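You operate a simulated robot arm through the tools that you are given. There is no shell and no other tool. Be economical: measure what you need, move in short steps, check, and stop when the job is done.

You are at the controls of a simulated two-armed robot. One attempt, no reset.

## Task
Open the left glass drawer, take the yellow clip on the island top and put it away inside, then shut the drawer.

The check looks at the end state, three seconds after you hand in, the way a careful person would. Anything else that was tipped, shoved, dropped, spilled or broken makes it a failure.

## Robot
Two 6-joint arms with two-finger parallel grippers on one trunk, on a base that drives. Base frame: it is fixed to the floor where the robot stands at the start and does not move with it; the origin is under the middle of the robot, x ahead of it, y to its left, z up. Lengths are in mm, angles in degrees, forces in N, time in s.
The left shoulder is at the start at [60, 187, 947], the right one opposite. With the tool pointing down near the work surface each hand reaches from about 240 to 620 mm from the robot's upright axis, wherever it stands, measured 20 degrees to its own side. Places, roughly: left glass drawer [700, 0, 600]; show [600, 0, 600]; yellow clip [-2000, -1250, 750]. Payload 1.57 kg a hand.
The TCP of each hand is the grasp point between the finger pads, 30 mm short of the fingertips. In the tool frame z runs along the fingers and y along their closing line. The gripper opens to 110 mm. The fingers are 24 mm wide and 12 mm thick; the gripper's body (48 by 112 mm) begins 78 mm behind the TCP.
Orientation is told as [roll, pitch, yaw] about the base's x, y, z axes, in that order, counted from this pose: with the fingers straight down and closing along the base's y, the tool's x points along the base's -x, its y along +y and its z along -z.

## Interface
- The arms move only by the tool drive_tool. It takes "left_plan", "right_plan" or both (then of equal length, played together; a hand with none holds still); each is a list of rows, each an object of numbers (a shift or turn left out is 0, a gripper value left out holds the last): "dx", "dy", "dz": the shift along the base's x, y, z in mm; "ax", "ay", "az": the turn, a rotation vector about the base's x, y, z in rad. In form: [{"dx": .., "dy": .., "dz": .., "ax": .., "ay": .., "az": ..}, ...]. A call has 1 to 20 rows; each row shifts and turns the commanded pose from where the row before left it. "left_hand" and "right_hand" are, for a hand that has rows, the closure in counts, from 0 (fully open) to 255 (shut), set as the call begins (left out, the last holds). A row lasts 0.2 s, in which the tool goes at most 50 mm and 8.6 degrees; a call with a longer step from one row to the next is refused whole, and so is a gripper value outside its range. Where a pose cannot be reached the arm comes as near as it can. A force on the tool above 40 N (or 10 N above the force at the start of the call, whichever is more), or a blocked arm, ends the call early, and 0.2 s more pass. The fingers move at their own pace (about 153 mm/s each) and stop on an object; they squeeze with about 32 N. The grip force told is the motor's: it shows also when the fingers shut on nothing. Time passes only in rows, and 0.2 s behind the last, so rows that do not move let the fingers close. The reply holds the time, the measured pose of the TCP, the force on the tool along the base axes, the opening and the grip force, in the units named above and with some noise.
- Cameras (640 x 400 px; columns grow to the right, rows downward): "scene" is now at [2.3, 0.3, 1469.2]; the picture's right is [-0.01, -1.00, 0.00], its down [-0.91, 0.01, -0.42] and it looks along [0.42, -0.01, -0.91] (base axes); focal length 272 px, centre (320, 200). "left" rides on the left gripper at [70, -16, -141] in its tool frame; the picture's right is [0.23, 0.97, 0.00], its down [-0.86, 0.20, -0.48] and it looks along [-0.47, 0.11, 0.88] (tool axes); focal length 222 px, centre (320, 200). "right" rides on the right gripper at [70, 16, -141] in its tool frame; the picture's right is [-0.23, 0.97, 0.00], its down [-0.86, -0.20, -0.48] and it looks along [-0.47, -0.11, 0.88] (tool axes); focal length 222 px, centre (320, 200). There is no depth. A picture from a camera that has moved, and an enlarged one, comes with that camera's place and axes in the base frame and with its lens.
- get_image(camera): a new picture of that camera. It takes no simulated time.
- raise_lower(by): slides the trunk up (or, below 0, down) by that many mm; the arms and the scene camera ride with it, the base frame stays. It gives what a move gives, with no picture.
- drive_base(legs): drives the robot by 1 to 6 legs, each [ahead, left, turn to the left] in mm, mm and degrees, along the robot's own axes; the way and the turn of a leg run together, so that a leg with both is an arc; at most 1500 mm and 180 degrees a leg. The arms and the cameras ride along, it lands a little off, and it stops where it bumps. It gives what a move gives.
- pan_tilt(pan, tilt): turns the head with the scene camera to pan (to the left, within 86 degrees either way) and tilt (down, from -29 to 69), counted from straight ahead of the robot. It gives what a move gives.
- close_up(camera, box): a new picture of the part [left, top, right, bottom] of that camera's present view, enlarged. It takes no simulated time.
- sign_off(): hands the job in; it is judged then, once.

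Go step by step. Nothing tells you exact positions but the pictures and the camera data: compare them with the known pose of the tool, close in by small moves and look again before you grip or let go. The budget is 120 turns and 88 pictures, counting those below and the enlarged ones. Unless the task says otherwise, let go and move clear before handing in, and close with one line.

The tools are called after ">>>" by a JSON object that holds its "fn" and its "kwargs". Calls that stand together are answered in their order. drive_tool: Moves the arms, as the interface text tells. Its arguments: {"type":"object","properties":{"left_plan":{"type":"array","items":{"type":"object","properties":{"dx":{"type":"number"},"dy":{"type":"number"},"dz":{"type":"number"},"ax":{"type":"number"},"ay":{"type":"number"},"az":{"type":"number"}}}},"left_hand":{"type":"number"},"right_plan":{"type":"array","items":{"type":"object","properties":{"dx":{"type":"number"},"dy":{"type":"number"},"dz":{"type":"number"},"ax":{"type":"number"},"ay":{"type":"number"},"az":{"type":"number"}}}},"right_hand":{"type":"number"}},"required":[]} The other tools are called the same way: raise_lower (by) slides the trunk up or down; drive_base (legs) drives the base; pan_tilt (pan, tilt) turns the head that bears the scene camera; get_image (camera) takes a picture; close_up (camera, box) takes an enlarged picture of a part of a camera's view; sign_off () hands the job in.

At the start:

```text
t: 0.0
left_tool_pos: [399.3, 79.6, 834.1]
left_tool_rot: [0.1, 0.0, 0.0]
left_force: [0.7, -0.4, 0.5]
left_opening: 110.0
left_finger_force: 0.1
right_tool_pos: [366.7, -230.3, 859.2]
right_tool_rot: [0.0, 0.0, -0.1]
right_force: [0.1, 0.4, 0.3]
right_opening: 109.9
right_finger_force: 0.1
trunk travel left (down, up): [-575.0, 415.0]
robot x, y, heading: [1.2, 0.9, -0.1]
head pan, tilt: [-0.9, 65.1]
```

scene: 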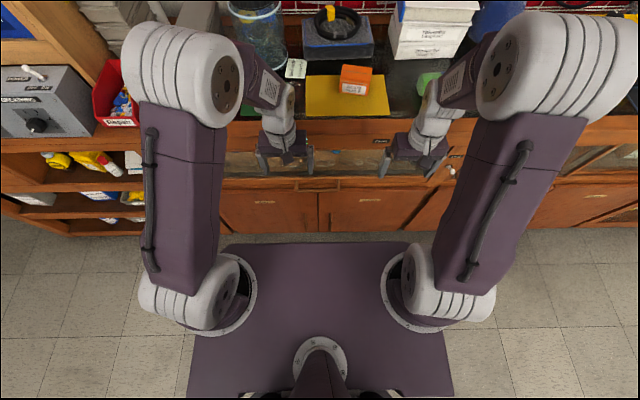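
right: 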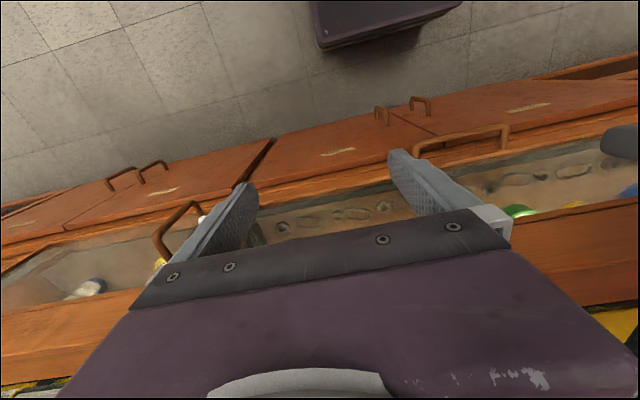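
left: 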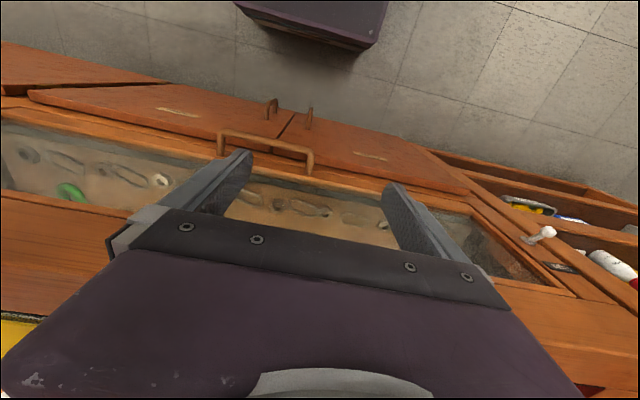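

I see a workbench ahead with glass-front drawers beneath it, and the arms close over it. First I look at the drawers more closely.

>>> {"fn": "pan_tilt", "kwargs": {"pan": 0, "tilt": 35}}

>>> {"fn": "get_image", "kwargs": {"camera": "scene"}}

>>> {"fn": "close_up", "kwargs": {"camera": "left", "box": [0, 80, 640, 320]}}

```text
t: 0.9
left_tool_pos: [397.2, 80.4, 834.1]
left_tool_rot: [0.0, 0.0, 0.0]
left_force: [-0.5, 0.3, 0.2]
left_opening: 109.9
left_finger_force: 0.0
right_tool_pos: [367.9, -230.3, 859.1]
right_tool_rot: [0.0, 0.0, -0.1]
right_force: [-0.5, 0.7, 0.1]
right_opening: 109.9
right_finger_force: 0.0
trunk travel left (down, up): [-575.0, 415.0]
robot x, y, heading: [-1.0, -2.2, 0.2]
head pan, tilt: [0.0, 35.0]
```

```text
84 pictures are left
camera scene: at [29.7, 1.2, 1509.1], right [0.0, -1.0, 0.0], down [-0.57, 0.0, -0.82], along [0.82, 0.0, -0.57], focal length 272 px, centre (320, 200)
```

scene: 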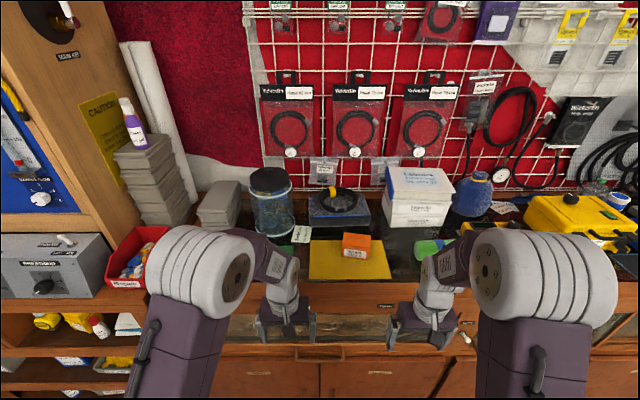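

```text
1.00 times, centred on (320, 200) of left
camera zoom: at [328.8, 64.6, 975.1], right [-0.23, 0.97, 0.0], down [0.86, 0.2, 0.48], along [0.47, 0.11, -0.88], focal length 222 px, centre (320, 200)
```

zoom: 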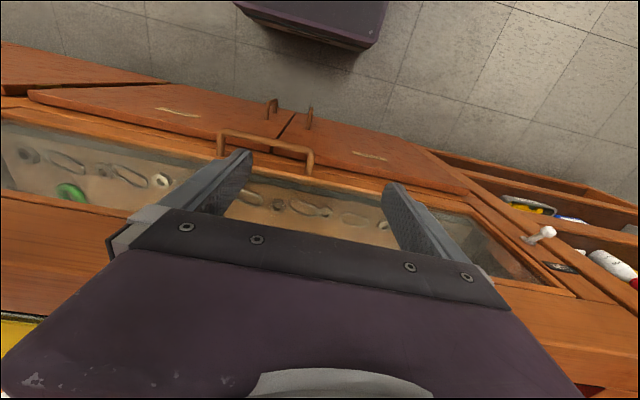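

The left drawer's handle appears to be a bar near [444, 0, 612]. I back off to see the drawer fronts, before turning to the island.

>>> {"fn": "drive_base", "kwargs": {"legs": [[-500, 0, 0]]}}

>>> {"fn": "get_image", "kwargs": {"camera": "scene"}}

```text
t: 3.9
left_tool_pos: [-104.1, 81.9, 833.3]
left_tool_rot: [0.1, 0.0, 0.3]
left_force: [-0.2, -0.4, 0.2]
left_opening: 110.2
left_finger_force: 0.0
right_tool_pos: [-133.5, -229.1, 859.8]
right_tool_rot: [0.0, -0.1, 0.3]
right_force: [0.4, 0.1, 0.1]
right_opening: 110.1
right_finger_force: 0.0
trunk travel left (down, up): [-575.0, 415.0]
robot x, y, heading: [-503.3, 1.1, 0.2]
head pan, tilt: [0.0, 35.0]
```

```text
82 pictures are left
camera scene: at [-472.2, 0.0, 1509.2], right [0.01, -1.0, 0.0], down [-0.57, 0.0, -0.82], along [0.82, 0.0, -0.57], focal length 272 px, centre (320, 200)
```

scene: 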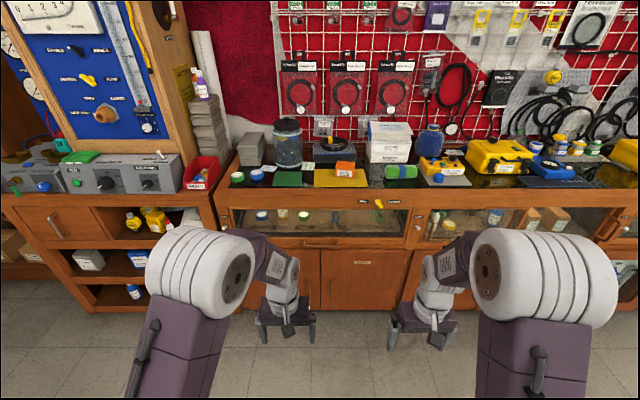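

>>> {"fn": "close_up", "kwargs": {"camera": "scene", "box": [200, 160, 460, 322]}}

>>> {"fn": "drive_base", "kwargs": {"legs": [[0, 0, -150]]}}

>>> {"fn": "get_image", "kwargs": {"camera": "scene"}}

```text
2.46 times, centred on (330, 241) of scene
camera zoom: at [-472.2, 0.0, 1509.2], right [0.01, -1.0, 0.0], down [-0.57, 0.0, -0.82], along [0.82, 0.0, -0.57], focal length 670 px, centre (295, 99)
```

zoom: 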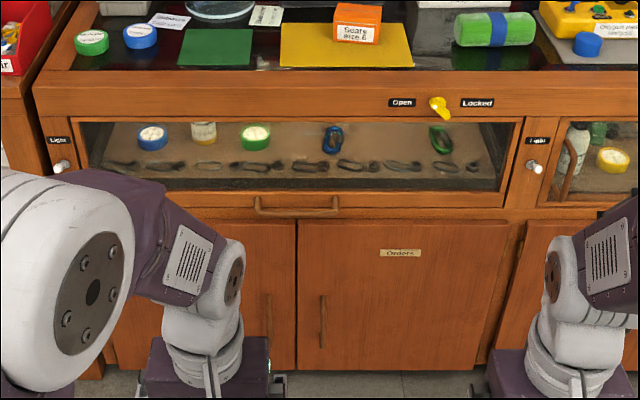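

```text
t: 10.5
left_tool_pos: [-806.6, -269.1, 834.9]
left_tool_rot: [0.0, 0.0, -150.3]
left_force: [0.1, 1.0, 0.8]
left_opening: 110.1
left_finger_force: 0.2
right_tool_pos: [-934.4, 16.8, 858.3]
right_tool_rot: [0.0, 0.1, -150.2]
right_force: [-0.4, 0.2, 0.2]
right_opening: 110.0
right_finger_force: 0.1
trunk travel left (down, up): [-575.0, 415.0]
robot x, y, heading: [-499.3, -2.7, -150.4]
head pan, tilt: [0.0, 35.0]
```

```text
80 pictures are left
camera scene: at [-524.5, -13.9, 1509.2], right [-0.5, 0.87, 0.0], down [0.5, 0.28, -0.82], along [-0.71, -0.41, -0.57], focal length 272 px, centre (320, 200)
```

scene: 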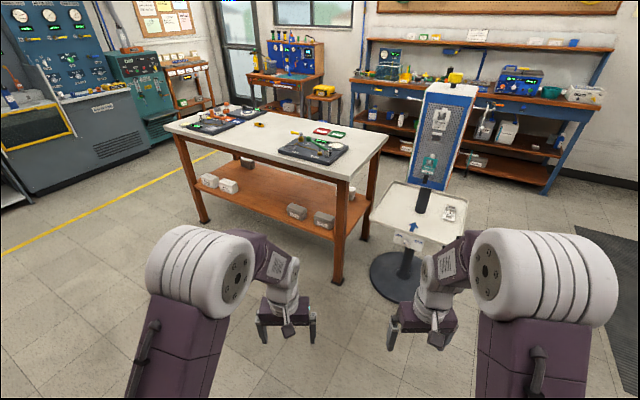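

The drawer has a yellow "Open / Locked" catch above it, which I must deal with later. Now I look closely at the island top for the clip.

>>> {"fn": "close_up", "kwargs": {"camera": "scene", "box": [170, 90, 390, 180]}}

>>> {"fn": "close_up", "kwargs": {"camera": "scene", "box": [235, 105, 335, 165]}}

```text
2.91 times, centred on (280, 135) of scene
camera zoom: at [-524.5, -13.9, 1509.2], right [-0.5, 0.87, 0.0], down [0.5, 0.28, -0.82], along [-0.71, -0.41, -0.57], focal length 792 px, centre (436, 389)
```

zoom: 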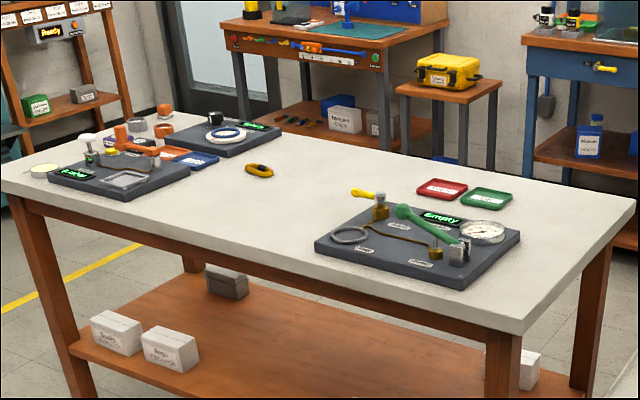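

```text
6.40 times, centred on (285, 135) of scene
camera zoom: at [-524.5, -13.9, 1509.2], right [-0.5, 0.87, 0.0], down [0.5, 0.28, -0.82], along [-0.71, -0.41, -0.57], focal length 1742 px, centre (544, 616)
```

zoom: 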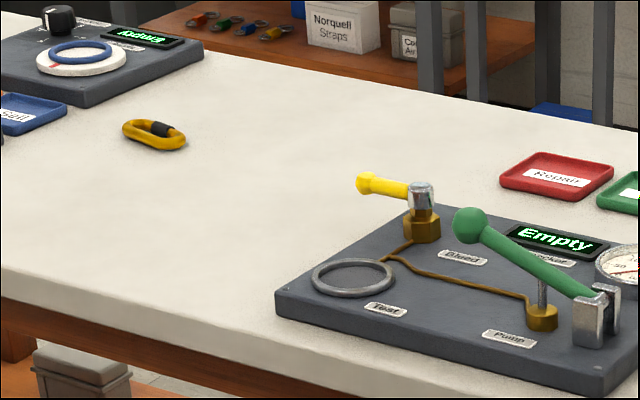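

The clip is the yellow carabiner on the white island, near [-1890, -1270, 865]. I drive to in front of the island's long side, still clear of it, and look again.

>>> {"fn": "drive_base", "kwargs": {"legs": [[919, 705, 0], [0, 0, -29.6]]}}

>>> {"fn": "get_image", "kwargs": {"camera": "scene"}}

```text
t: 17.8
left_tool_pos: [-1342.4, -1154.8, 834.3]
left_tool_rot: [0.0, -0.1, -179.4]
left_force: [0.4, 0.0, 0.2]
left_opening: 110.0
left_finger_force: 0.1
right_tool_pos: [-1315.4, -844.0, 859.7]
right_tool_rot: [-0.1, 0.0, -179.4]
right_force: [0.1, 0.5, -0.3]
right_opening: 110.0
right_finger_force: 0.1
trunk travel left (down, up): [-575.0, 415.0]
robot x, y, heading: [-945.1, -1071.3, -179.5]
head pan, tilt: [0.0, 35.0]
```

```text
77 pictures are left
camera scene: at [-971.6, -1069.4, 1509.2], right [-0.01, 1.0, 0.0], down [0.57, 0.01, -0.82], along [-0.82, -0.01, -0.57], focal length 272 px, centre (320, 200)
```

scene: 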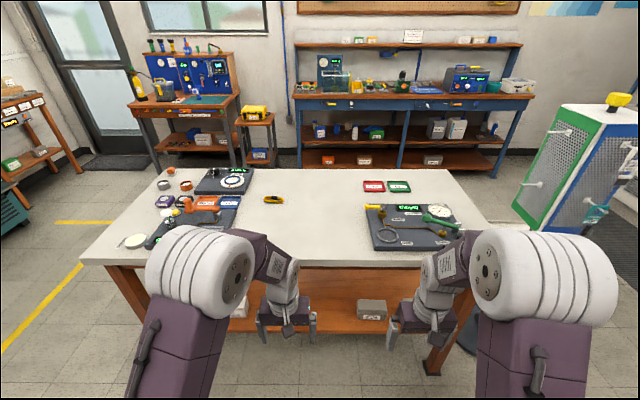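

By triangulation the clip is at about [-1892, -1267, 868], with the island edge at x = -1544. I raise both hands above the table and drive in.

>>> {"fn": "drive_tool", "kwargs": {"left_plan": [{"dz": 30}, {"dz": 30}, {"dz": 30}, {"dz": 30}, {"dz": 0}], "right_plan": [{"dz": 45}, {"dz": 45}, {"dz": 45}, {"dz": 45}, {"dz": 40}]}}

>>> {"fn": "drive_base", "kwargs": {"legs": [[395, 0, -0.5]]}}

>>> {"fn": "get_image", "kwargs": {"camera": "left"}}

>>> {"fn": "get_image", "kwargs": {"camera": "scene"}}

```text
t: 19.0
left_tool_pos: [-1342.6, -1155.4, 953.7]
left_tool_rot: [0.0, 0.0, -179.4]
left_force: [0.7, -0.7, -0.1]
left_opening: 110.0
left_finger_force: 0.0
right_tool_pos: [-1313.4, -844.9, 1079.6]
right_tool_rot: [0.1, 0.0, -179.5]
right_force: [-0.2, 0.0, 0.5]
right_opening: 109.5
right_finger_force: 0.0
trunk travel left (down, up): [-575.0, 415.0]
robot x, y, heading: [-943.0, -1072.8, -179.2]
head pan, tilt: [0.0, 35.0]
```

```text
t: 21.5
left_tool_pos: [-1738.4, -1156.7, 954.2]
left_tool_rot: [-0.1, 0.1, -179.5]
left_force: [-0.2, 0.4, 0.5]
left_opening: 110.1
left_finger_force: 0.0
right_tool_pos: [-1708.9, -845.3, 1079.8]
right_tool_rot: [0.0, -0.1, -179.7]
right_force: [0.5, 0.4, 0.5]
right_opening: 109.9
right_finger_force: 0.1
trunk travel left (down, up): [-575.0, 415.0]
robot x, y, heading: [-1338.2, -1074.0, -179.4]
head pan, tilt: [0.0, 35.0]
```

```text
76 pictures are left
camera left: at [-1668.4, -1140.2, 1095.0], right [0.23, -0.97, 0.0], down [-0.85, -0.21, 0.48], along [-0.47, -0.11, -0.88], focal length 222 px, centre (320, 200)
```

left: 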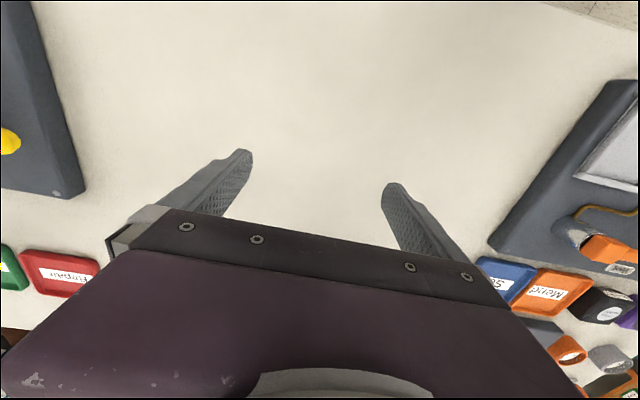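

```text
75 pictures are left
camera scene: at [-1367.2, -1072.8, 1509.2], right [-0.01, 1.0, 0.0], down [0.57, 0.0, -0.82], along [-0.82, -0.01, -0.57], focal length 272 px, centre (320, 200)
```

scene: 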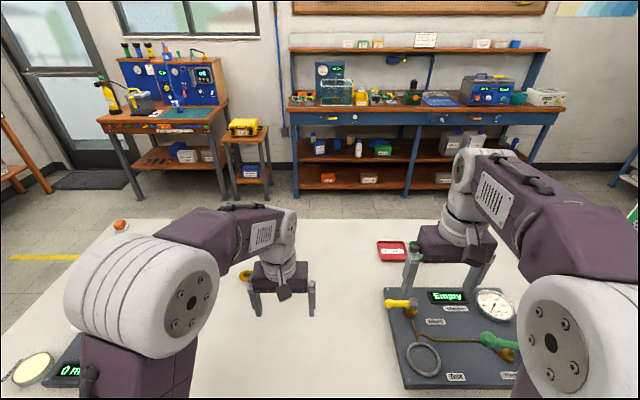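

The base is in place. I zoom on the clip, partly hidden behind the left hand, to get its direction.

>>> {"fn": "close_up", "kwargs": {"camera": "scene", "box": [210, 250, 290, 300]}}

>>> {"fn": "drive_tool", "kwargs": {"left_plan": [{"az": -0.15}, {"az": -0.15}, {"az": -0.15}, {"az": -0.15}, {"az": -0.15}, {"az": -0.15}, {"az": -0.15}, {"az": -0.15}, {"az": -0.15}, {"az": -0.15}]}}

>>> {"fn": "get_image", "kwargs": {"camera": "scene"}}

```text
8.00 times, centred on (250, 275) of scene
camera zoom: at [-1367.2, -1072.8, 1509.2], right [-0.01, 1.0, 0.0], down [0.57, 0.0, -0.82], along [-0.82, -0.01, -0.57], focal length 2177 px, centre (880, -400)
```

zoom: 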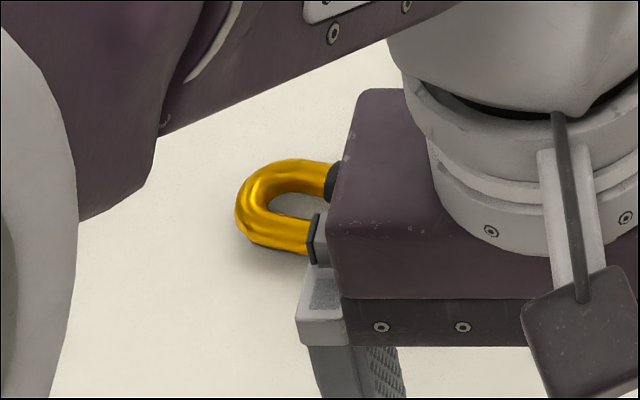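

```text
t: 23.7
left_tool_pos: [-1738.8, -1155.7, 954.4]
left_tool_rot: [-0.1, 0.0, 94.3]
left_force: [0.3, 0.1, -0.2]
left_opening: 110.1
left_finger_force: 0.0
right_tool_pos: [-1708.3, -845.9, 1077.9]
right_tool_rot: [0.0, 0.0, -179.6]
right_force: [0.2, -0.2, -0.1]
right_opening: 110.0
right_finger_force: 0.2
trunk travel left (down, up): [-575.0, 415.0]
robot x, y, heading: [-1339.2, -1075.0, -179.4]
head pan, tilt: [0.0, 35.0]
```

```text
73 pictures are left
camera scene: at [-1367.0, -1072.7, 1509.2], right [-0.01, 1.0, 0.0], down [0.57, 0.0, -0.82], along [-0.82, -0.01, -0.57], focal length 272 px, centre (320, 200)
```

scene: 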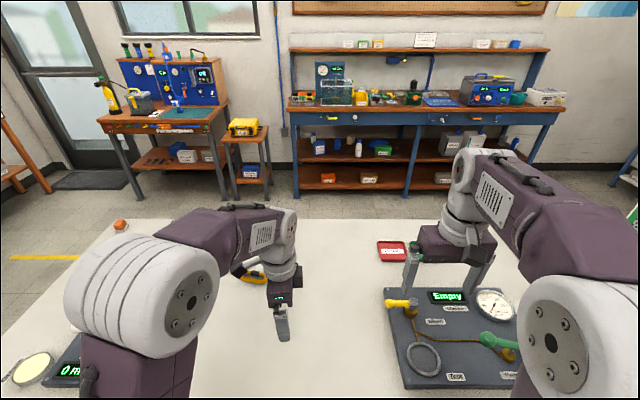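

>>> {"fn": "close_up", "kwargs": {"camera": "scene", "box": [210, 250, 290, 300]}}

>>> {"fn": "get_image", "kwargs": {"camera": "left"}}

```text
8.00 times, centred on (250, 275) of scene
camera zoom: at [-1367.0, -1072.7, 1509.2], right [-0.01, 1.0, 0.0], down [0.57, 0.0, -0.82], along [-0.82, -0.01, -0.57], focal length 2177 px, centre (880, -400)
```

zoom: 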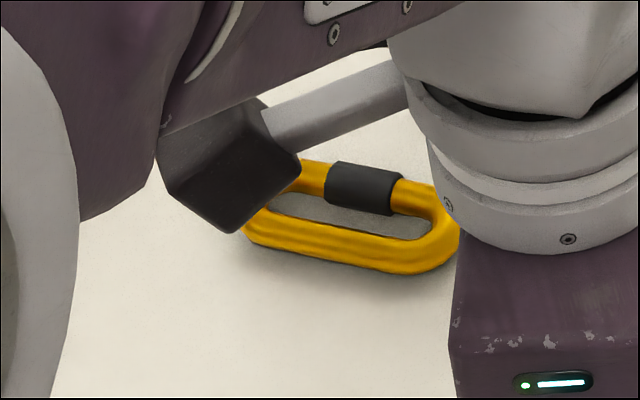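

```text
71 pictures are left
camera left: at [-1716.3, -1225.2, 1094.8], right [-0.95, -0.3, 0.0], down [-0.26, 0.84, 0.48], along [-0.14, 0.46, -0.88], focal length 222 px, centre (320, 200)
```

left: 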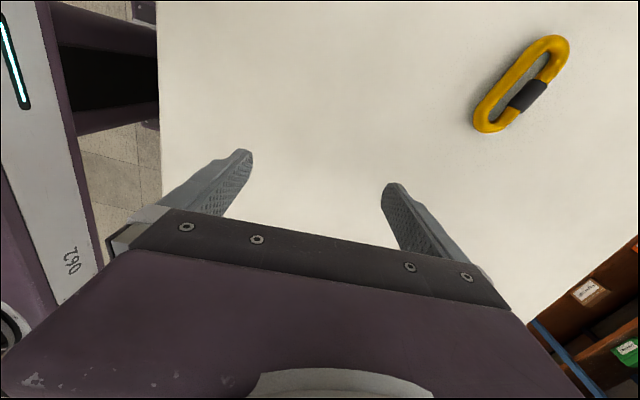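

The clip lies along y with its centre about [-1892, -1272, 866]. I move the open gripper above it, closing across its width.

>>> {"fn": "drive_tool", "kwargs": {"left_plan": [{"dx": -38, "dy": -29, "az": -0.03}, {"dx": -38, "dy": -29, "az": -0.03}, {"dx": -38, "dy": -29, "az": -0.03}, {"dx": -39, "dy": -29, "az": -0.03}, {"dz": -30}]}}

>>> {"fn": "get_image", "kwargs": {"camera": "left"}}

>>> {"fn": "close_up", "kwargs": {"camera": "scene", "box": [200, 220, 320, 300]}}

```text
t: 24.9
left_tool_pos: [-1890.3, -1273.3, 923.4]
left_tool_rot: [-0.1, 0.0, 87.6]
left_force: [-0.9, 0.3, -0.6]
left_opening: 110.2
left_finger_force: 0.0
right_tool_pos: [-1708.3, -846.1, 1079.8]
right_tool_rot: [0.0, 0.0, -179.6]
right_force: [-0.5, 0.1, 0.1]
right_opening: 110.2
right_finger_force: 0.1
trunk travel left (down, up): [-575.0, 415.0]
robot x, y, heading: [-1339.9, -1071.2, -179.6]
head pan, tilt: [0.0, 35.0]
```

```text
70 pictures are left
camera left: at [-1876.5, -1344.1, 1064.1], right [-0.98, -0.18, 0.0], down [-0.16, 0.86, 0.48], along [-0.09, 0.47, -0.88], focal length 222 px, centre (320, 200)
```

left: 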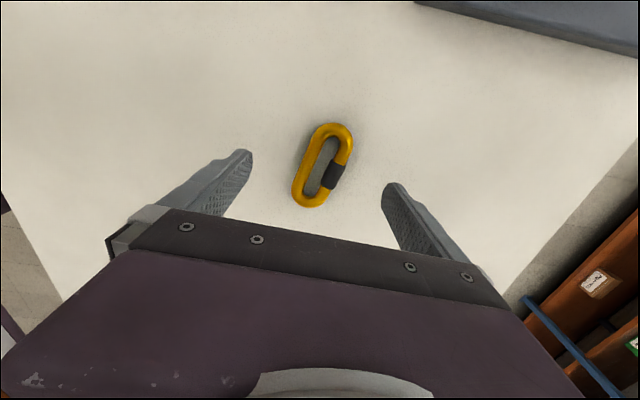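

```text
5.00 times, centred on (260, 260) of scene
camera zoom: at [-1366.3, -1072.1, 1509.2], right [-0.01, 1.0, 0.0], down [0.57, 0.0, -0.82], along [-0.82, -0.01, -0.57], focal length 1361 px, centre (620, -100)
```

zoom: 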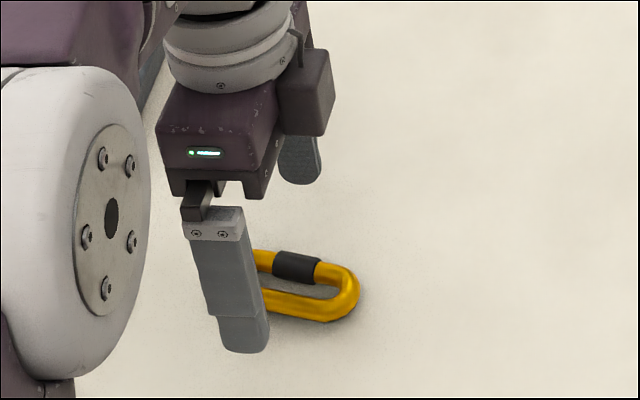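

The clip is centred between the fingers. A small turn to align, then I lower to just above the table.

>>> {"fn": "drive_tool", "kwargs": {"left_plan": [{"dx": -1, "dz": -10, "az": -0.05}, {"dx": -1, "dz": -10, "az": -0.04}, {"dz": -6}]}}

>>> {"fn": "get_image", "kwargs": {"camera": "left"}}

>>> {"fn": "close_up", "kwargs": {"camera": "scene", "box": [200, 220, 320, 300]}}

```text
t: 25.7
left_tool_pos: [-1893.7, -1272.7, 897.2]
left_tool_rot: [0.0, 0.0, 82.4]
left_force: [0.9, 0.7, -1.2]
left_opening: 110.3
left_finger_force: 0.1
right_tool_pos: [-1708.3, -846.7, 1079.0]
right_tool_rot: [0.0, 0.0, -179.7]
right_force: [0.0, 0.6, -0.2]
right_opening: 110.0
right_finger_force: 0.1
trunk travel left (down, up): [-575.0, 415.0]
robot x, y, heading: [-1338.9, -1074.6, -179.6]
head pan, tilt: [0.0, 35.0]
```

```text
68 pictures are left
camera left: at [-1886.0, -1344.5, 1038.3], right [-1.0, -0.1, 0.0], down [-0.08, 0.87, 0.48], along [-0.05, 0.48, -0.88], focal length 222 px, centre (320, 200)
```

left: 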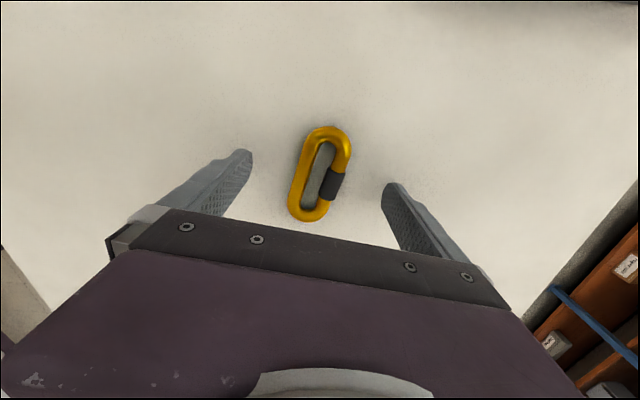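

```text
5.00 times, centred on (260, 260) of scene
camera zoom: at [-1367.3, -1072.9, 1509.2], right [-0.01, 1.0, 0.0], down [0.57, 0.0, -0.82], along [-0.82, -0.01, -0.57], focal length 1361 px, centre (620, -100)
```

zoom: 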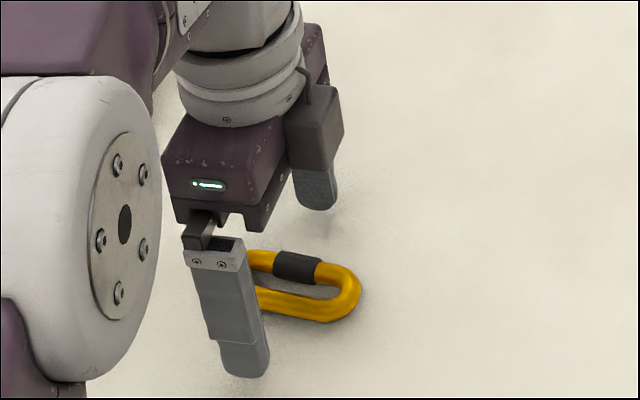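

Still a little above the table; I go down slightly and watch for contact force.

>>> {"fn": "drive_tool", "kwargs": {"left_plan": [{"dz": -2}, {"dz": -2}]}}

```text
t: 26.3
left_tool_pos: [-1893.4, -1274.0, 893.5]
left_tool_rot: [-0.2, 0.0, 82.3]
left_force: [0.0, -0.8, 0.5]
left_opening: 110.0
left_finger_force: 0.0
right_tool_pos: [-1708.4, -846.6, 1079.3]
right_tool_rot: [0.0, 0.0, -179.5]
right_force: [1.3, 0.6, 0.2]
right_opening: 110.1
right_finger_force: 0.1
trunk travel left (down, up): [-575.0, 415.0]
robot x, y, heading: [-1338.2, -1072.3, -179.5]
head pan, tilt: [0.0, 35.0]
```

>>> {"fn": "drive_tool", "kwargs": {"left_plan": [{"dz": -1}, {}, {}, {}, {}], "left_hand": 255}}

>>> {"fn": "get_image", "kwargs": {"camera": "left"}}

```text
t: 27.5
left_tool_pos: [-1893.5, -1273.2, 891.2]
left_tool_rot: [0.0, 0.0, 82.4]
left_force: [0.1, 0.0, 1.0]
left_opening: 37.0
left_finger_force: 31.6
right_tool_pos: [-1708.2, -846.3, 1079.1]
right_tool_rot: [0.0, 0.1, -179.5]
right_force: [-0.1, -0.8, -1.1]
right_opening: 110.3
right_finger_force: 0.0
trunk travel left (down, up): [-575.0, 415.0]
robot x, y, heading: [-1337.7, -1074.8, -179.6]
head pan, tilt: [0.0, 35.0]
```

```text
66 pictures are left
camera left: at [-1885.6, -1344.4, 1033.8], right [-1.0, -0.1, 0.0], down [-0.09, 0.87, 0.48], along [-0.05, 0.48, -0.88], focal length 222 px, centre (320, 200)
```

left: 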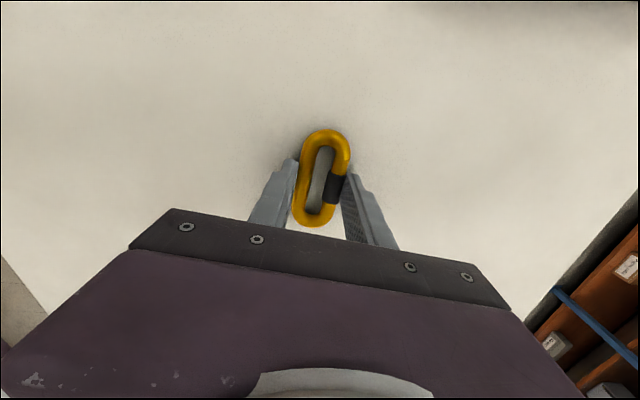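

The fingers hold the clip at 37 mm. I lift it, back off from the island, and look at it.

>>> {"fn": "drive_tool", "kwargs": {"left_plan": [{"dz": 15}, {"dz": 30}, {"dz": 35}, {"dz": 35}, {}]}}

>>> {"fn": "get_image", "kwargs": {"camera": "left"}}

```text
t: 28.7
left_tool_pos: [-1894.8, -1272.6, 1008.1]
left_tool_rot: [-0.1, 0.0, 82.4]
left_force: [0.1, 0.0, 0.3]
left_opening: 36.8
left_finger_force: 32.0
right_tool_pos: [-1709.0, -846.1, 1078.7]
right_tool_rot: [0.0, 0.0, -179.6]
right_force: [-0.3, -0.1, 0.2]
right_opening: 110.1
right_finger_force: 0.0
trunk travel left (down, up): [-575.0, 415.0]
robot x, y, heading: [-1341.1, -1074.7, -179.5]
head pan, tilt: [0.0, 35.0]
```

```text
65 pictures are left
camera left: at [-1886.5, -1344.3, 1149.1], right [-1.0, -0.1, 0.0], down [-0.09, 0.87, 0.48], along [-0.05, 0.48, -0.88], focal length 222 px, centre (320, 200)
```

left: 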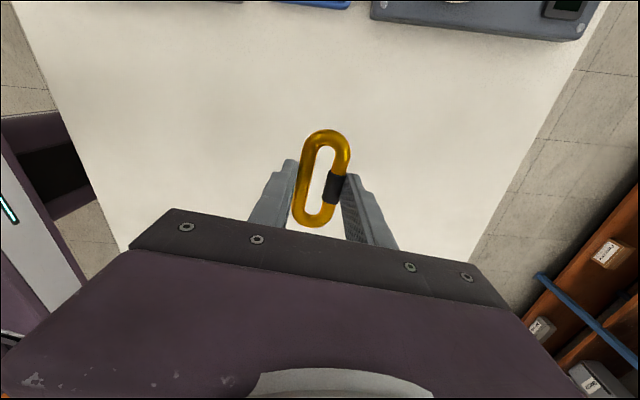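

The clip is held firmly. I tuck the left arm a bit, back away, turn around through the free side and return to the drawer.

>>> {"fn": "drive_base", "kwargs": {"legs": [[-450, 0, 0]]}}

>>> {"fn": "drive_tool", "kwargs": {"left_plan": [{"dx": 45}, {"dx": 45}, {"dx": 45}, {"dx": 25}]}}

>>> {"fn": "drive_base", "kwargs": {"legs": [[0, 0, -180], [330, 1074, 0]]}}

>>> {"fn": "get_image", "kwargs": {"camera": "scene"}}

```text
t: 31.4
left_tool_pos: [-1439.4, -1271.0, 1007.6]
left_tool_rot: [-0.1, 0.0, 82.4]
left_force: [0.7, -0.2, 0.3]
left_opening: 36.7
left_finger_force: 32.1
right_tool_pos: [-1254.2, -843.7, 1080.6]
right_tool_rot: [0.0, 0.0, -179.5]
right_force: [0.5, -0.7, 0.4]
right_opening: 110.2
right_finger_force: 0.1
trunk travel left (down, up): [-575.0, 415.0]
robot x, y, heading: [-884.3, -1073.5, -179.2]
head pan, tilt: [0.0, 35.0]
```

```text
t: 32.5
left_tool_pos: [-1277.9, -1270.3, 1007.9]
left_tool_rot: [0.1, 0.0, 82.5]
left_force: [0.0, 0.7, -0.5]
left_opening: 36.7
left_finger_force: 31.6
right_tool_pos: [-1253.7, -843.4, 1078.9]
right_tool_rot: [0.1, 0.0, -179.5]
right_force: [0.0, -0.1, -0.6]
right_opening: 110.1
right_finger_force: 0.2
trunk travel left (down, up): [-575.0, 415.0]
robot x, y, heading: [-886.5, -1066.9, -179.7]
head pan, tilt: [0.0, 35.0]
```

```text
t: 45.6
left_tool_pos: [-145.8, 186.3, 1007.8]
left_tool_rot: [0.0, 0.0, -98.4]
left_force: [0.5, 0.3, -0.3]
left_opening: 36.8
left_finger_force: 31.7
right_tool_pos: [-177.2, -240.7, 1078.9]
right_tool_rot: [0.0, -0.1, -0.5]
right_force: [0.0, 0.1, 0.1]
right_opening: 110.0
right_finger_force: 0.1
trunk travel left (down, up): [-575.0, 415.0]
robot x, y, heading: [-539.5, -6.4, -0.4]
head pan, tilt: [0.0, 35.0]
```

```text
64 pictures are left
camera scene: at [-511.5, -5.8, 1509.2], right [-0.01, -1.0, 0.0], down [-0.57, 0.01, -0.82], along [0.82, -0.01, -0.57], focal length 272 px, centre (320, 200)
```

scene: 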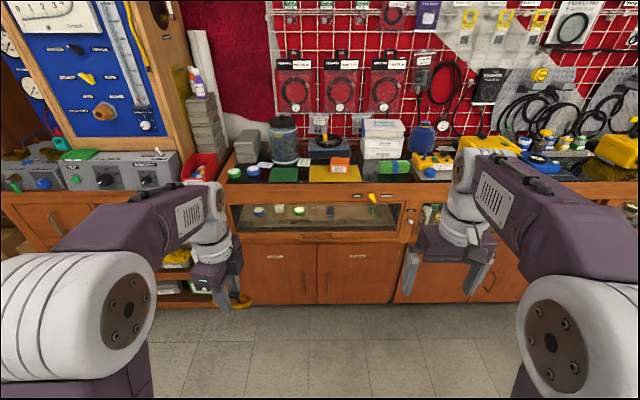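

>>> {"fn": "close_up", "kwargs": {"camera": "scene", "box": [340, 180, 410, 224]}}

>>> {"fn": "close_up", "kwargs": {"camera": "scene", "box": [220, 170, 420, 295]}}

```text
9.09 times, centred on (375, 202) of scene
camera zoom: at [-511.5, -5.8, 1509.2], right [-0.01, -1.0, 0.0], down [-0.57, 0.01, -0.82], along [0.82, -0.01, -0.57], focal length 2474 px, centre (-180, 182)
```

zoom: 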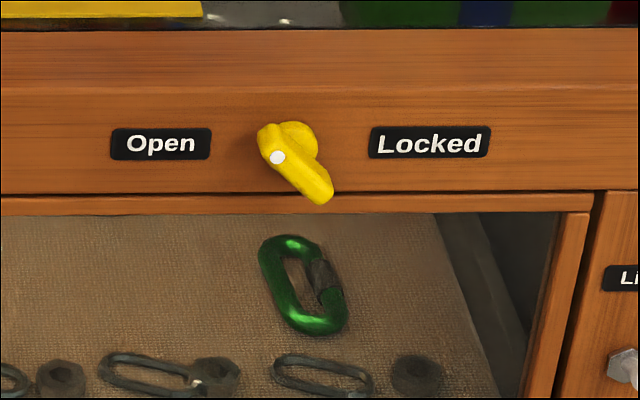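

```text
3.20 times, centred on (320, 232) of scene
camera zoom: at [-511.5, -5.8, 1509.2], right [-0.01, -1.0, 0.0], down [-0.57, 0.01, -0.82], along [0.82, -0.01, -0.57], focal length 871 px, centre (320, 96)
```

zoom: 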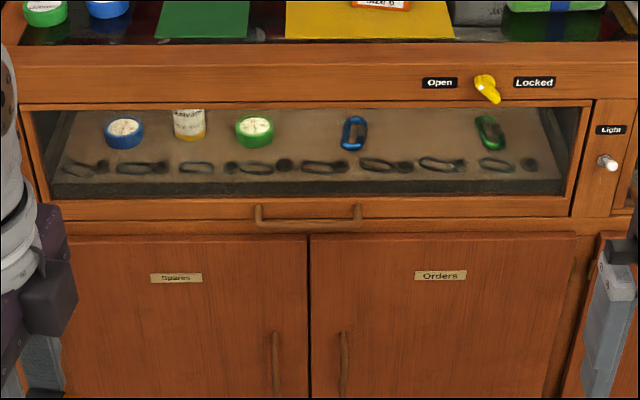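

The catch's dot end points towards "Open", so I'll try pulling. I turn the right hand to point forward with the fingers closing vertically for the horizontal handle bar.

>>> {"fn": "drive_tool", "kwargs": {"right_plan": [{"ay": -0.14}, {"ay": -0.14}, {"ay": -0.14}, {"ay": -0.14}, {"ay": -0.14}, {"ay": -0.14}, {"ay": -0.14}, {"ay": -0.14}, {"ay": -0.14}, {}]}}

>>> {"fn": "raise_lower", "kwargs": {"by": -330}}

```text
t: 47.8
left_tool_pos: [-145.4, 187.1, 1008.1]
left_tool_rot: [0.0, 0.0, -98.5]
left_force: [-0.5, -0.8, 0.1]
left_opening: 36.8
left_finger_force: 32.0
right_tool_pos: [-102.2, -260.0, 1095.3]
right_tool_rot: [2.6, -68.2, -1.3]
right_force: [-0.3, 0.4, -0.5]
right_opening: 110.2
right_finger_force: 0.1
right hand out of reach, approached as far as the arm can: row 4, 5, 6, 7, 8, 9
trunk travel left (down, up): [-575.0, 415.0]
robot x, y, heading: [-541.2, -9.7, -0.6]
head pan, tilt: [0.0, 35.0]
```

```text
t: 51.0
left_tool_pos: [-144.9, 186.8, 677.6]
left_tool_rot: [0.0, 0.0, -98.5]
left_force: [-0.4, -0.1, -0.9]
left_opening: 36.9
left_finger_force: 32.1
right_tool_pos: [-101.3, -261.1, 764.5]
right_tool_rot: [2.8, -68.3, -1.2]
right_force: [-0.6, 0.5, 0.2]
right_opening: 110.3
right_finger_force: 0.1
trunk travel left (down, up): [-245.0, 745.0]
robot x, y, heading: [-537.8, -9.5, -0.5]
head pan, tilt: [0.0, 35.0]
```

The wrist was too close in, so I extend the right hand forward, then roll it a quarter turn. The left hand goes up out of the drawer's way.

>>> {"fn": "drive_tool", "kwargs": {"right_plan": [{"dx": 40, "dz": -20}, {"dx": 40, "dz": -20}, {"dx": 40, "dz": -20}, {"dx": 40, "dz": -20}, {}], "left_plan": [{"dz": 40}, {"dz": 40}, {"dz": 40}, {"dz": 40}, {"dz": 40}]}}

>>> {"fn": "drive_tool", "kwargs": {"right_plan": [{"ax": 0.133, "az": -0.043}, {"ax": 0.133, "az": -0.043}, {"ax": 0.133, "az": -0.043}, {"ax": 0.133, "az": -0.043}, {"ax": 0.133, "az": -0.043}, {"ax": 0.133, "az": -0.043}, {"ax": 0.133, "az": -0.043}, {"ax": 0.133, "az": -0.043}, {"ax": 0.133, "az": -0.043}, {"ax": 0.133, "az": -0.043}, {"ax": 0.133, "az": -0.043}, {}]}}

>>> {"fn": "get_image", "kwargs": {"camera": "scene"}}

>>> {"fn": "get_image", "kwargs": {"camera": "right"}}

```text
t: 52.2
left_tool_pos: [-147.1, 187.4, 873.5]
left_tool_rot: [0.1, 0.0, -98.4]
left_force: [-0.1, 0.3, -0.8]
left_opening: 37.1
left_finger_force: 31.7
left hand out of reach, approached as far as the arm can: row 5
right_tool_pos: [57.7, -260.4, 682.6]
right_tool_rot: [2.7, -68.2, -1.2]
right_force: [0.2, -0.6, -1.0]
right_opening: 110.0
right_finger_force: 0.1
trunk travel left (down, up): [-245.0, 745.0]
robot x, y, heading: [-544.0, -7.3, -0.4]
head pan, tilt: [0.0, 35.0]
```

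```text
t: 54.8
left_tool_pos: [-148.2, 185.8, 873.5]
left_tool_rot: [0.1, 0.1, -98.5]
left_force: [0.1, -0.3, 0.1]
left_opening: 37.1
left_finger_force: 31.9
right_tool_pos: [58.3, -260.7, 685.4]
right_tool_rot: [73.5, -0.1, -85.8]
right_force: [-0.5, -0.3, -0.4]
right_opening: 110.0
right_finger_force: 0.0
trunk travel left (down, up): [-245.0, 745.0]
robot x, y, heading: [-541.2, -3.0, -0.6]
head pan, tilt: [0.0, 35.0]
```

```text
61 pictures are left
camera scene: at [-511.6, -5.9, 1179.2], right [-0.01, -1.0, 0.0], down [-0.57, 0.01, -0.82], along [0.82, -0.01, -0.57], focal length 272 px, centre (320, 200)
```

scene: 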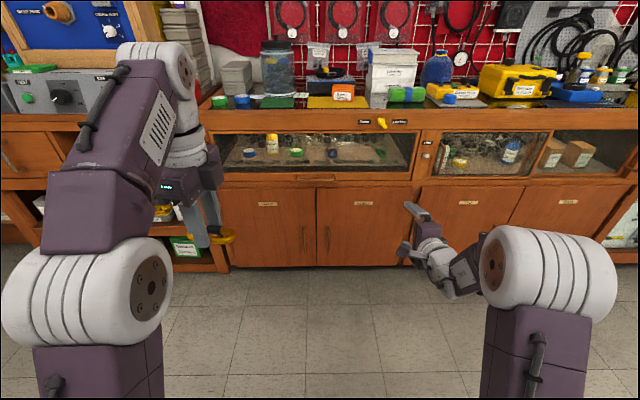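

```text
60 pictures are left
camera right: at [-78.1, -199.7, 739.5], right [0.29, -0.21, 0.93], down [-0.45, -0.89, -0.05], along [0.84, -0.41, -0.35], focal length 222 px, centre (320, 200)
```

right: 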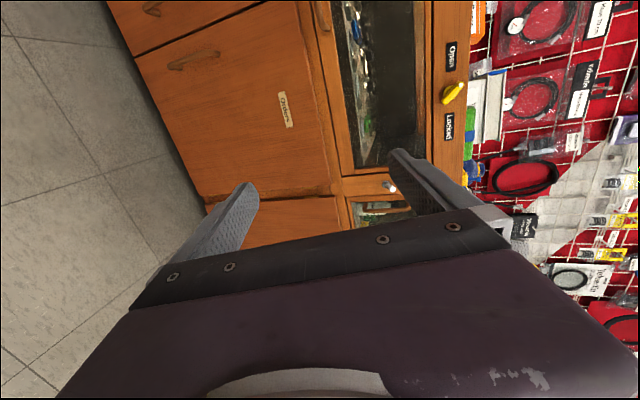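

The right hand now points forward with vertical closing. I zoom on the catch from here and on the handle.

>>> {"fn": "close_up", "kwargs": {"camera": "right", "box": [410, 50, 506, 110]}}

>>> {"fn": "close_up", "kwargs": {"camera": "scene", "box": [250, 110, 410, 210]}}

```text
6.67 times, centred on (458, 80) of right
camera zoom: at [-78.1, -199.7, 739.5], right [0.29, -0.21, 0.93], down [-0.45, -0.89, -0.05], along [0.84, -0.41, -0.35], focal length 1481 px, centre (-600, 1000)
```

zoom: 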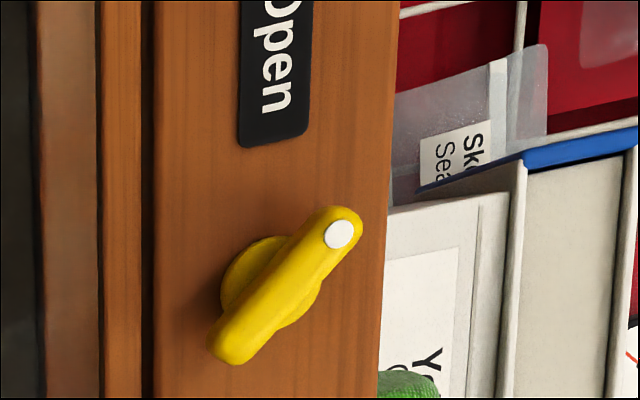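

```text
4.00 times, centred on (330, 160) of scene
camera zoom: at [-511.6, -5.9, 1179.2], right [-0.01, -1.0, 0.0], down [-0.57, 0.01, -0.82], along [0.82, -0.01, -0.57], focal length 1089 px, centre (280, 360)
```

zoom: 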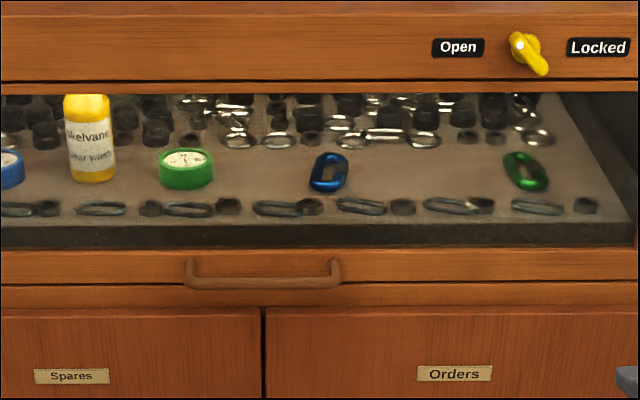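

The white dot points up-left towards "Open", so it is unlatched. I tuck the right hand a bit and drive up to the drawer.

>>> {"fn": "drive_tool", "kwargs": {"right_plan": [{"dx": -40}, {"dx": -40}, {"dx": -40, "dz": -10}, {"dy": 40, "dz": -20}, {"dy": 40, "dz": -20}]}}

>>> {"fn": "drive_base", "kwargs": {"legs": [[390, 65, 0.5]]}}

>>> {"fn": "get_image", "kwargs": {"camera": "right"}}

>>> {"fn": "get_image", "kwargs": {"camera": "scene"}}

```text
t: 56.0
left_tool_pos: [-147.6, 187.3, 872.1]
left_tool_rot: [0.1, 0.0, -98.5]
left_force: [0.0, -0.3, -2.0]
left_opening: 37.4
left_finger_force: 31.8
right_tool_pos: [-35.0, -216.2, 644.7]
right_tool_rot: [73.5, 0.0, -85.3]
right_force: [-0.9, -0.1, 0.5]
right_opening: 110.0
right_finger_force: 0.1
right hand out of reach, approached as far as the arm can: row 3, 4, 5
trunk travel left (down, up): [-245.0, 745.0]
robot x, y, heading: [-539.7, -4.5, -0.5]
head pan, tilt: [0.0, 35.0]
```

```text
t: 58.5
left_tool_pos: [247.5, 252.9, 873.0]
left_tool_rot: [0.1, -0.1, -98.0]
left_force: [-0.5, 0.2, -1.0]
left_opening: 36.7
left_finger_force: 32.2
right_tool_pos: [363.0, -150.3, 644.9]
right_tool_rot: [73.4, 0.0, -84.9]
right_force: [-0.3, -0.2, -0.2]
right_opening: 110.2
right_finger_force: 0.1
trunk travel left (down, up): [-245.0, 745.0]
robot x, y, heading: [-142.3, 60.7, -0.2]
head pan, tilt: [0.0, 35.0]
```

```text
57 pictures are left
camera right: at [225.8, -91.9, 700.1], right [0.3, -0.2, 0.93], down [-0.44, -0.9, -0.05], along [0.85, -0.39, -0.35], focal length 222 px, centre (320, 200)
```

right: 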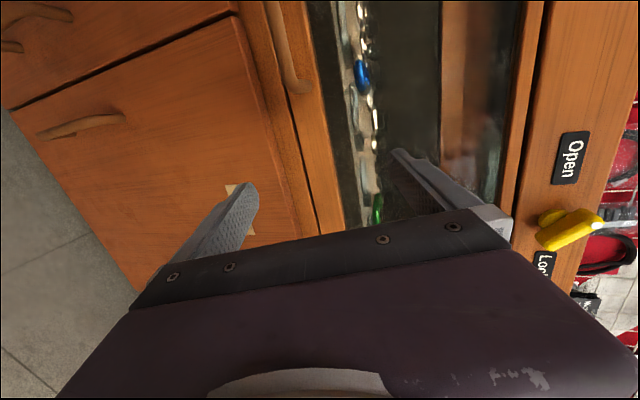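

```text
56 pictures are left
camera scene: at [-115.3, 57.1, 1179.2], right [0.0, -1.0, 0.0], down [-0.57, 0.0, -0.82], along [0.82, 0.0, -0.57], focal length 272 px, centre (320, 200)
```

scene: 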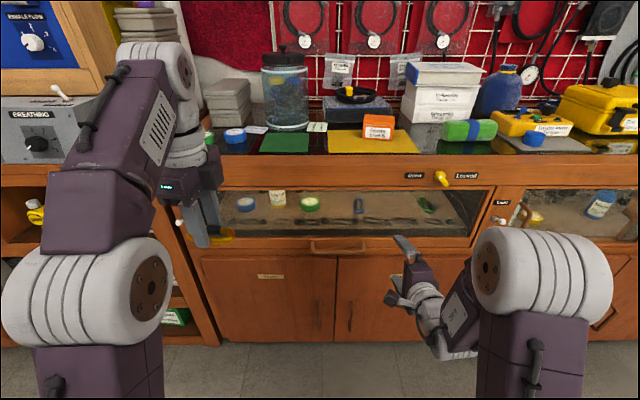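

The handle bar is at about [445, -74…82, 614]. I move the right hand sideways in front of it.

>>> {"fn": "drive_tool", "kwargs": {"right_plan": [{"dx": 5, "dy": 35, "dz": -6}, {"dx": 5, "dy": 35, "dz": -6}, {"dx": 5, "dy": 35, "dz": -6}, {"dx": 5, "dy": 35, "dz": -6}]}}

>>> {"fn": "get_image", "kwargs": {"camera": "right"}}

>>> {"fn": "close_up", "kwargs": {"camera": "scene", "box": [260, 190, 420, 290]}}

```text
t: 59.5
left_tool_pos: [247.3, 251.5, 874.3]
left_tool_rot: [0.2, 0.0, -98.0]
left_force: [-0.5, -0.9, -0.6]
left_opening: 36.6
left_finger_force: 31.9
right_tool_pos: [363.0, -149.8, 645.4]
right_tool_rot: [73.5, 0.1, -84.9]
right_force: [0.2, 0.4, -0.3]
right_opening: 110.2
right_finger_force: 0.0
right hand out of reach, approached as far as the arm can: row 1, 2, 3, 4
trunk travel left (down, up): [-245.0, 745.0]
robot x, y, heading: [-146.8, 54.7, -0.0]
head pan, tilt: [0.0, 35.0]
```

```text
55 pictures are left
camera right: at [225.6, -91.9, 700.3], right [0.3, -0.2, 0.93], down [-0.44, -0.9, -0.05], along [0.85, -0.39, -0.35], focal length 222 px, centre (320, 200)
```

right: 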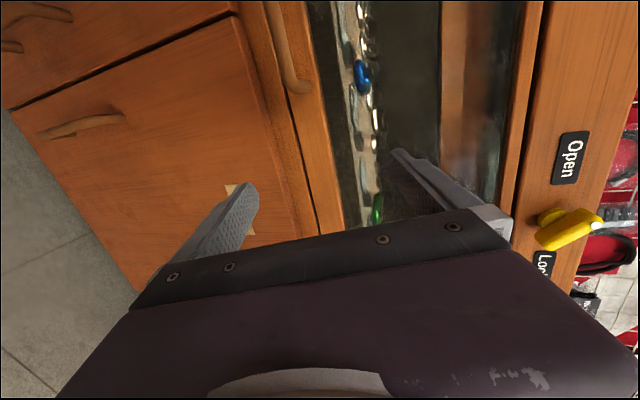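

```text
4.00 times, centred on (340, 240) of scene
camera zoom: at [-115.8, 57.0, 1179.2], right [0.0, -1.0, 0.0], down [-0.57, 0.0, -0.82], along [0.82, 0.0, -0.57], focal length 1089 px, centre (240, 40)
```

zoom: 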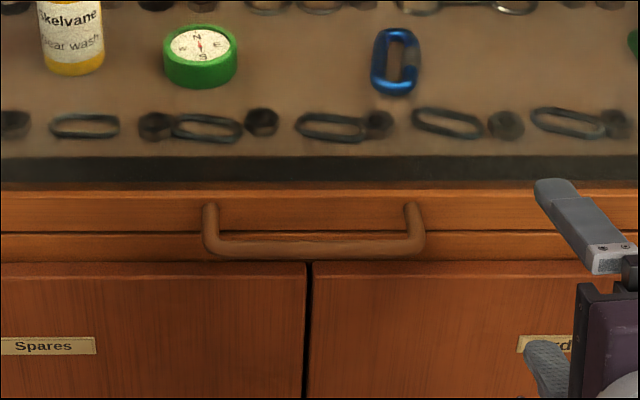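

The right arm won't reach across inward. I shift the base left instead so the handle is straight ahead of the right shoulder.

>>> {"fn": "drive_base", "kwargs": {"legs": [[-40, 140, 0]]}}

>>> {"fn": "drive_tool", "kwargs": {"right_plan": [{"dx": 15}, {"dx": 15}, {}]}}

```text
t: 60.9
left_tool_pos: [206.7, 392.4, 873.4]
left_tool_rot: [0.2, 0.0, -98.0]
left_force: [-0.2, 0.1, -1.4]
left_opening: 36.9
left_finger_force: 32.0
right_tool_pos: [323.3, -9.8, 644.9]
right_tool_rot: [73.5, -0.1, -84.8]
right_force: [-0.1, 0.0, -1.3]
right_opening: 110.1
right_finger_force: 0.1
trunk travel left (down, up): [-245.0, 745.0]
robot x, y, heading: [-183.9, 197.0, -0.0]
head pan, tilt: [0.0, 35.0]
```

```text
t: 61.7
left_tool_pos: [206.6, 392.0, 873.9]
left_tool_rot: [0.2, -0.1, -98.0]
left_force: [-0.3, -0.2, -0.3]
left_opening: 36.9
left_finger_force: 31.8
right_tool_pos: [353.3, -12.0, 644.3]
right_tool_rot: [73.5, 0.0, -84.8]
right_force: [1.3, -0.4, -0.5]
right_opening: 110.0
right_finger_force: 0.1
trunk travel left (down, up): [-245.0, 745.0]
robot x, y, heading: [-188.1, 196.6, -0.0]
head pan, tilt: [0.0, 35.0]
```

The hand answers properly now. I close in toward the bar and look.

>>> {"fn": "drive_tool", "kwargs": {"right_plan": [{"dx": 20, "dz": -10}, {"dx": 20, "dz": -10}, {}]}}

>>> {"fn": "get_image", "kwargs": {"camera": "right"}}

>>> {"fn": "get_image", "kwargs": {"camera": "scene"}}

```text
t: 62.5
left_tool_pos: [206.9, 391.4, 873.4]
left_tool_rot: [0.2, 0.1, -98.0]
left_force: [0.1, 0.1, -0.9]
left_opening: 37.0
left_finger_force: 32.1
right_tool_pos: [393.0, -14.7, 625.3]
right_tool_rot: [73.4, 0.2, -84.4]
right_force: [-0.4, -0.1, 0.0]
right_opening: 110.1
right_finger_force: 0.1
trunk travel left (down, up): [-245.0, 745.0]
robot x, y, heading: [-188.5, 193.2, -0.0]
head pan, tilt: [0.0, 35.0]
```

```text
53 pictures are left
camera right: at [254.5, 42.9, 680.4], right [0.3, -0.2, 0.93], down [-0.43, -0.9, -0.06], along [0.85, -0.38, -0.36], focal length 222 px, centre (320, 200)
```

right: 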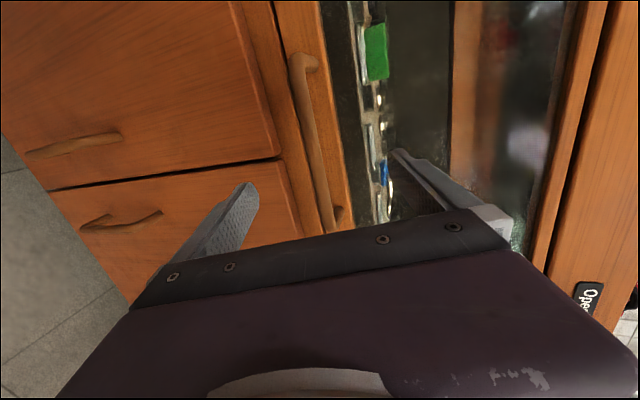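

```text
52 pictures are left
camera scene: at [-156.0, 196.5, 1179.2], right [0.0, -1.0, 0.0], down [-0.57, 0.0, -0.82], along [0.82, 0.0, -0.57], focal length 272 px, centre (320, 200)
```

scene: 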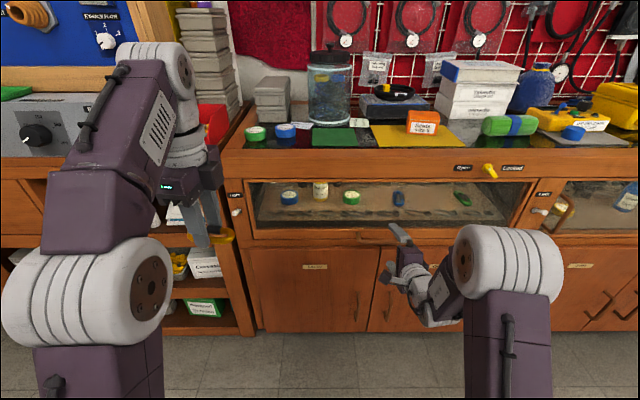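

The bar lies between the finger lines. I advance so it sits inside the fingers, then close partly and look.

>>> {"fn": "drive_tool", "kwargs": {"right_plan": [{"dx": 19, "dz": -6}, {"dx": 19, "dz": -6}, {}, {}], "right_hand": 150}}

>>> {"fn": "get_image", "kwargs": {"camera": "right"}}

>>> {"fn": "close_up", "kwargs": {"camera": "scene", "box": [330, 190, 450, 265]}}

```text
t: 63.5
left_tool_pos: [206.6, 391.8, 873.3]
left_tool_rot: [0.1, 0.0, -98.0]
left_force: [-0.2, -1.2, -0.1]
left_opening: 37.0
left_finger_force: 31.9
right_tool_pos: [431.0, -17.2, 613.2]
right_tool_rot: [73.4, 0.2, -84.3]
right_force: [0.2, -0.6, -0.3]
right_opening: 45.2
right_finger_force: 0.0
right hand out of reach, approached as far as the arm can: row 1
trunk travel left (down, up): [-245.0, 745.0]
robot x, y, heading: [-181.6, 196.6, -0.2]
head pan, tilt: [0.0, 35.0]
```

```text
51 pictures are left
camera right: at [292.8, 41.4, 668.8], right [0.3, -0.2, 0.93], down [-0.43, -0.9, -0.06], along [0.85, -0.38, -0.36], focal length 222 px, centre (320, 200)
```

right: 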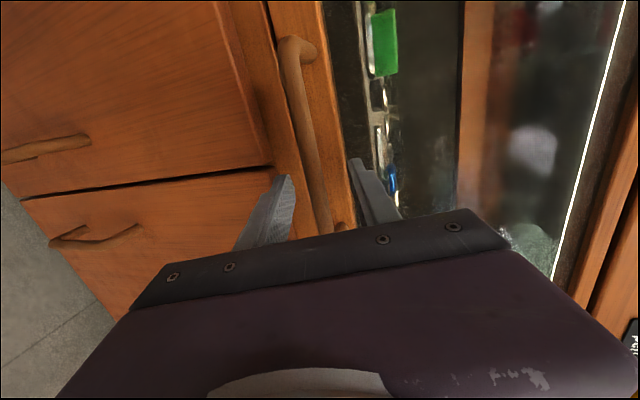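

```text
5.33 times, centred on (390, 228) of scene
camera zoom: at [-155.9, 196.5, 1179.2], right [0.0, -1.0, 0.0], down [-0.57, 0.0, -0.82], along [0.82, 0.0, -0.57], focal length 1452 px, centre (-53, 53)
```

zoom: 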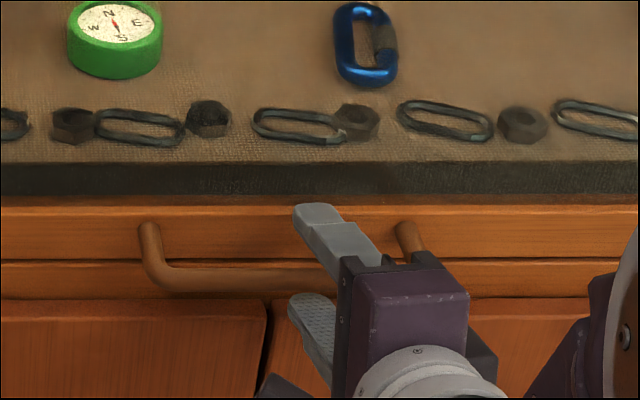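

The bar is between the fingers. I close on it.

>>> {"fn": "drive_tool", "kwargs": {"right_plan": [{}, {}, {}], "right_hand": 255}}

```text
t: 64.3
left_tool_pos: [208.0, 392.2, 873.3]
left_tool_rot: [0.1, 0.0, -98.0]
left_force: [-0.3, 0.3, -0.5]
left_opening: 37.1
left_finger_force: 31.6
right_tool_pos: [430.8, -15.1, 611.5]
right_tool_rot: [73.2, 0.2, -84.3]
right_force: [-8.8, 1.8, -10.4]
right_opening: 13.1
right_finger_force: 29.9
trunk travel left (down, up): [-245.0, 745.0]
robot x, y, heading: [-187.3, 195.2, -0.0]
head pan, tilt: [0.0, 35.0]
```

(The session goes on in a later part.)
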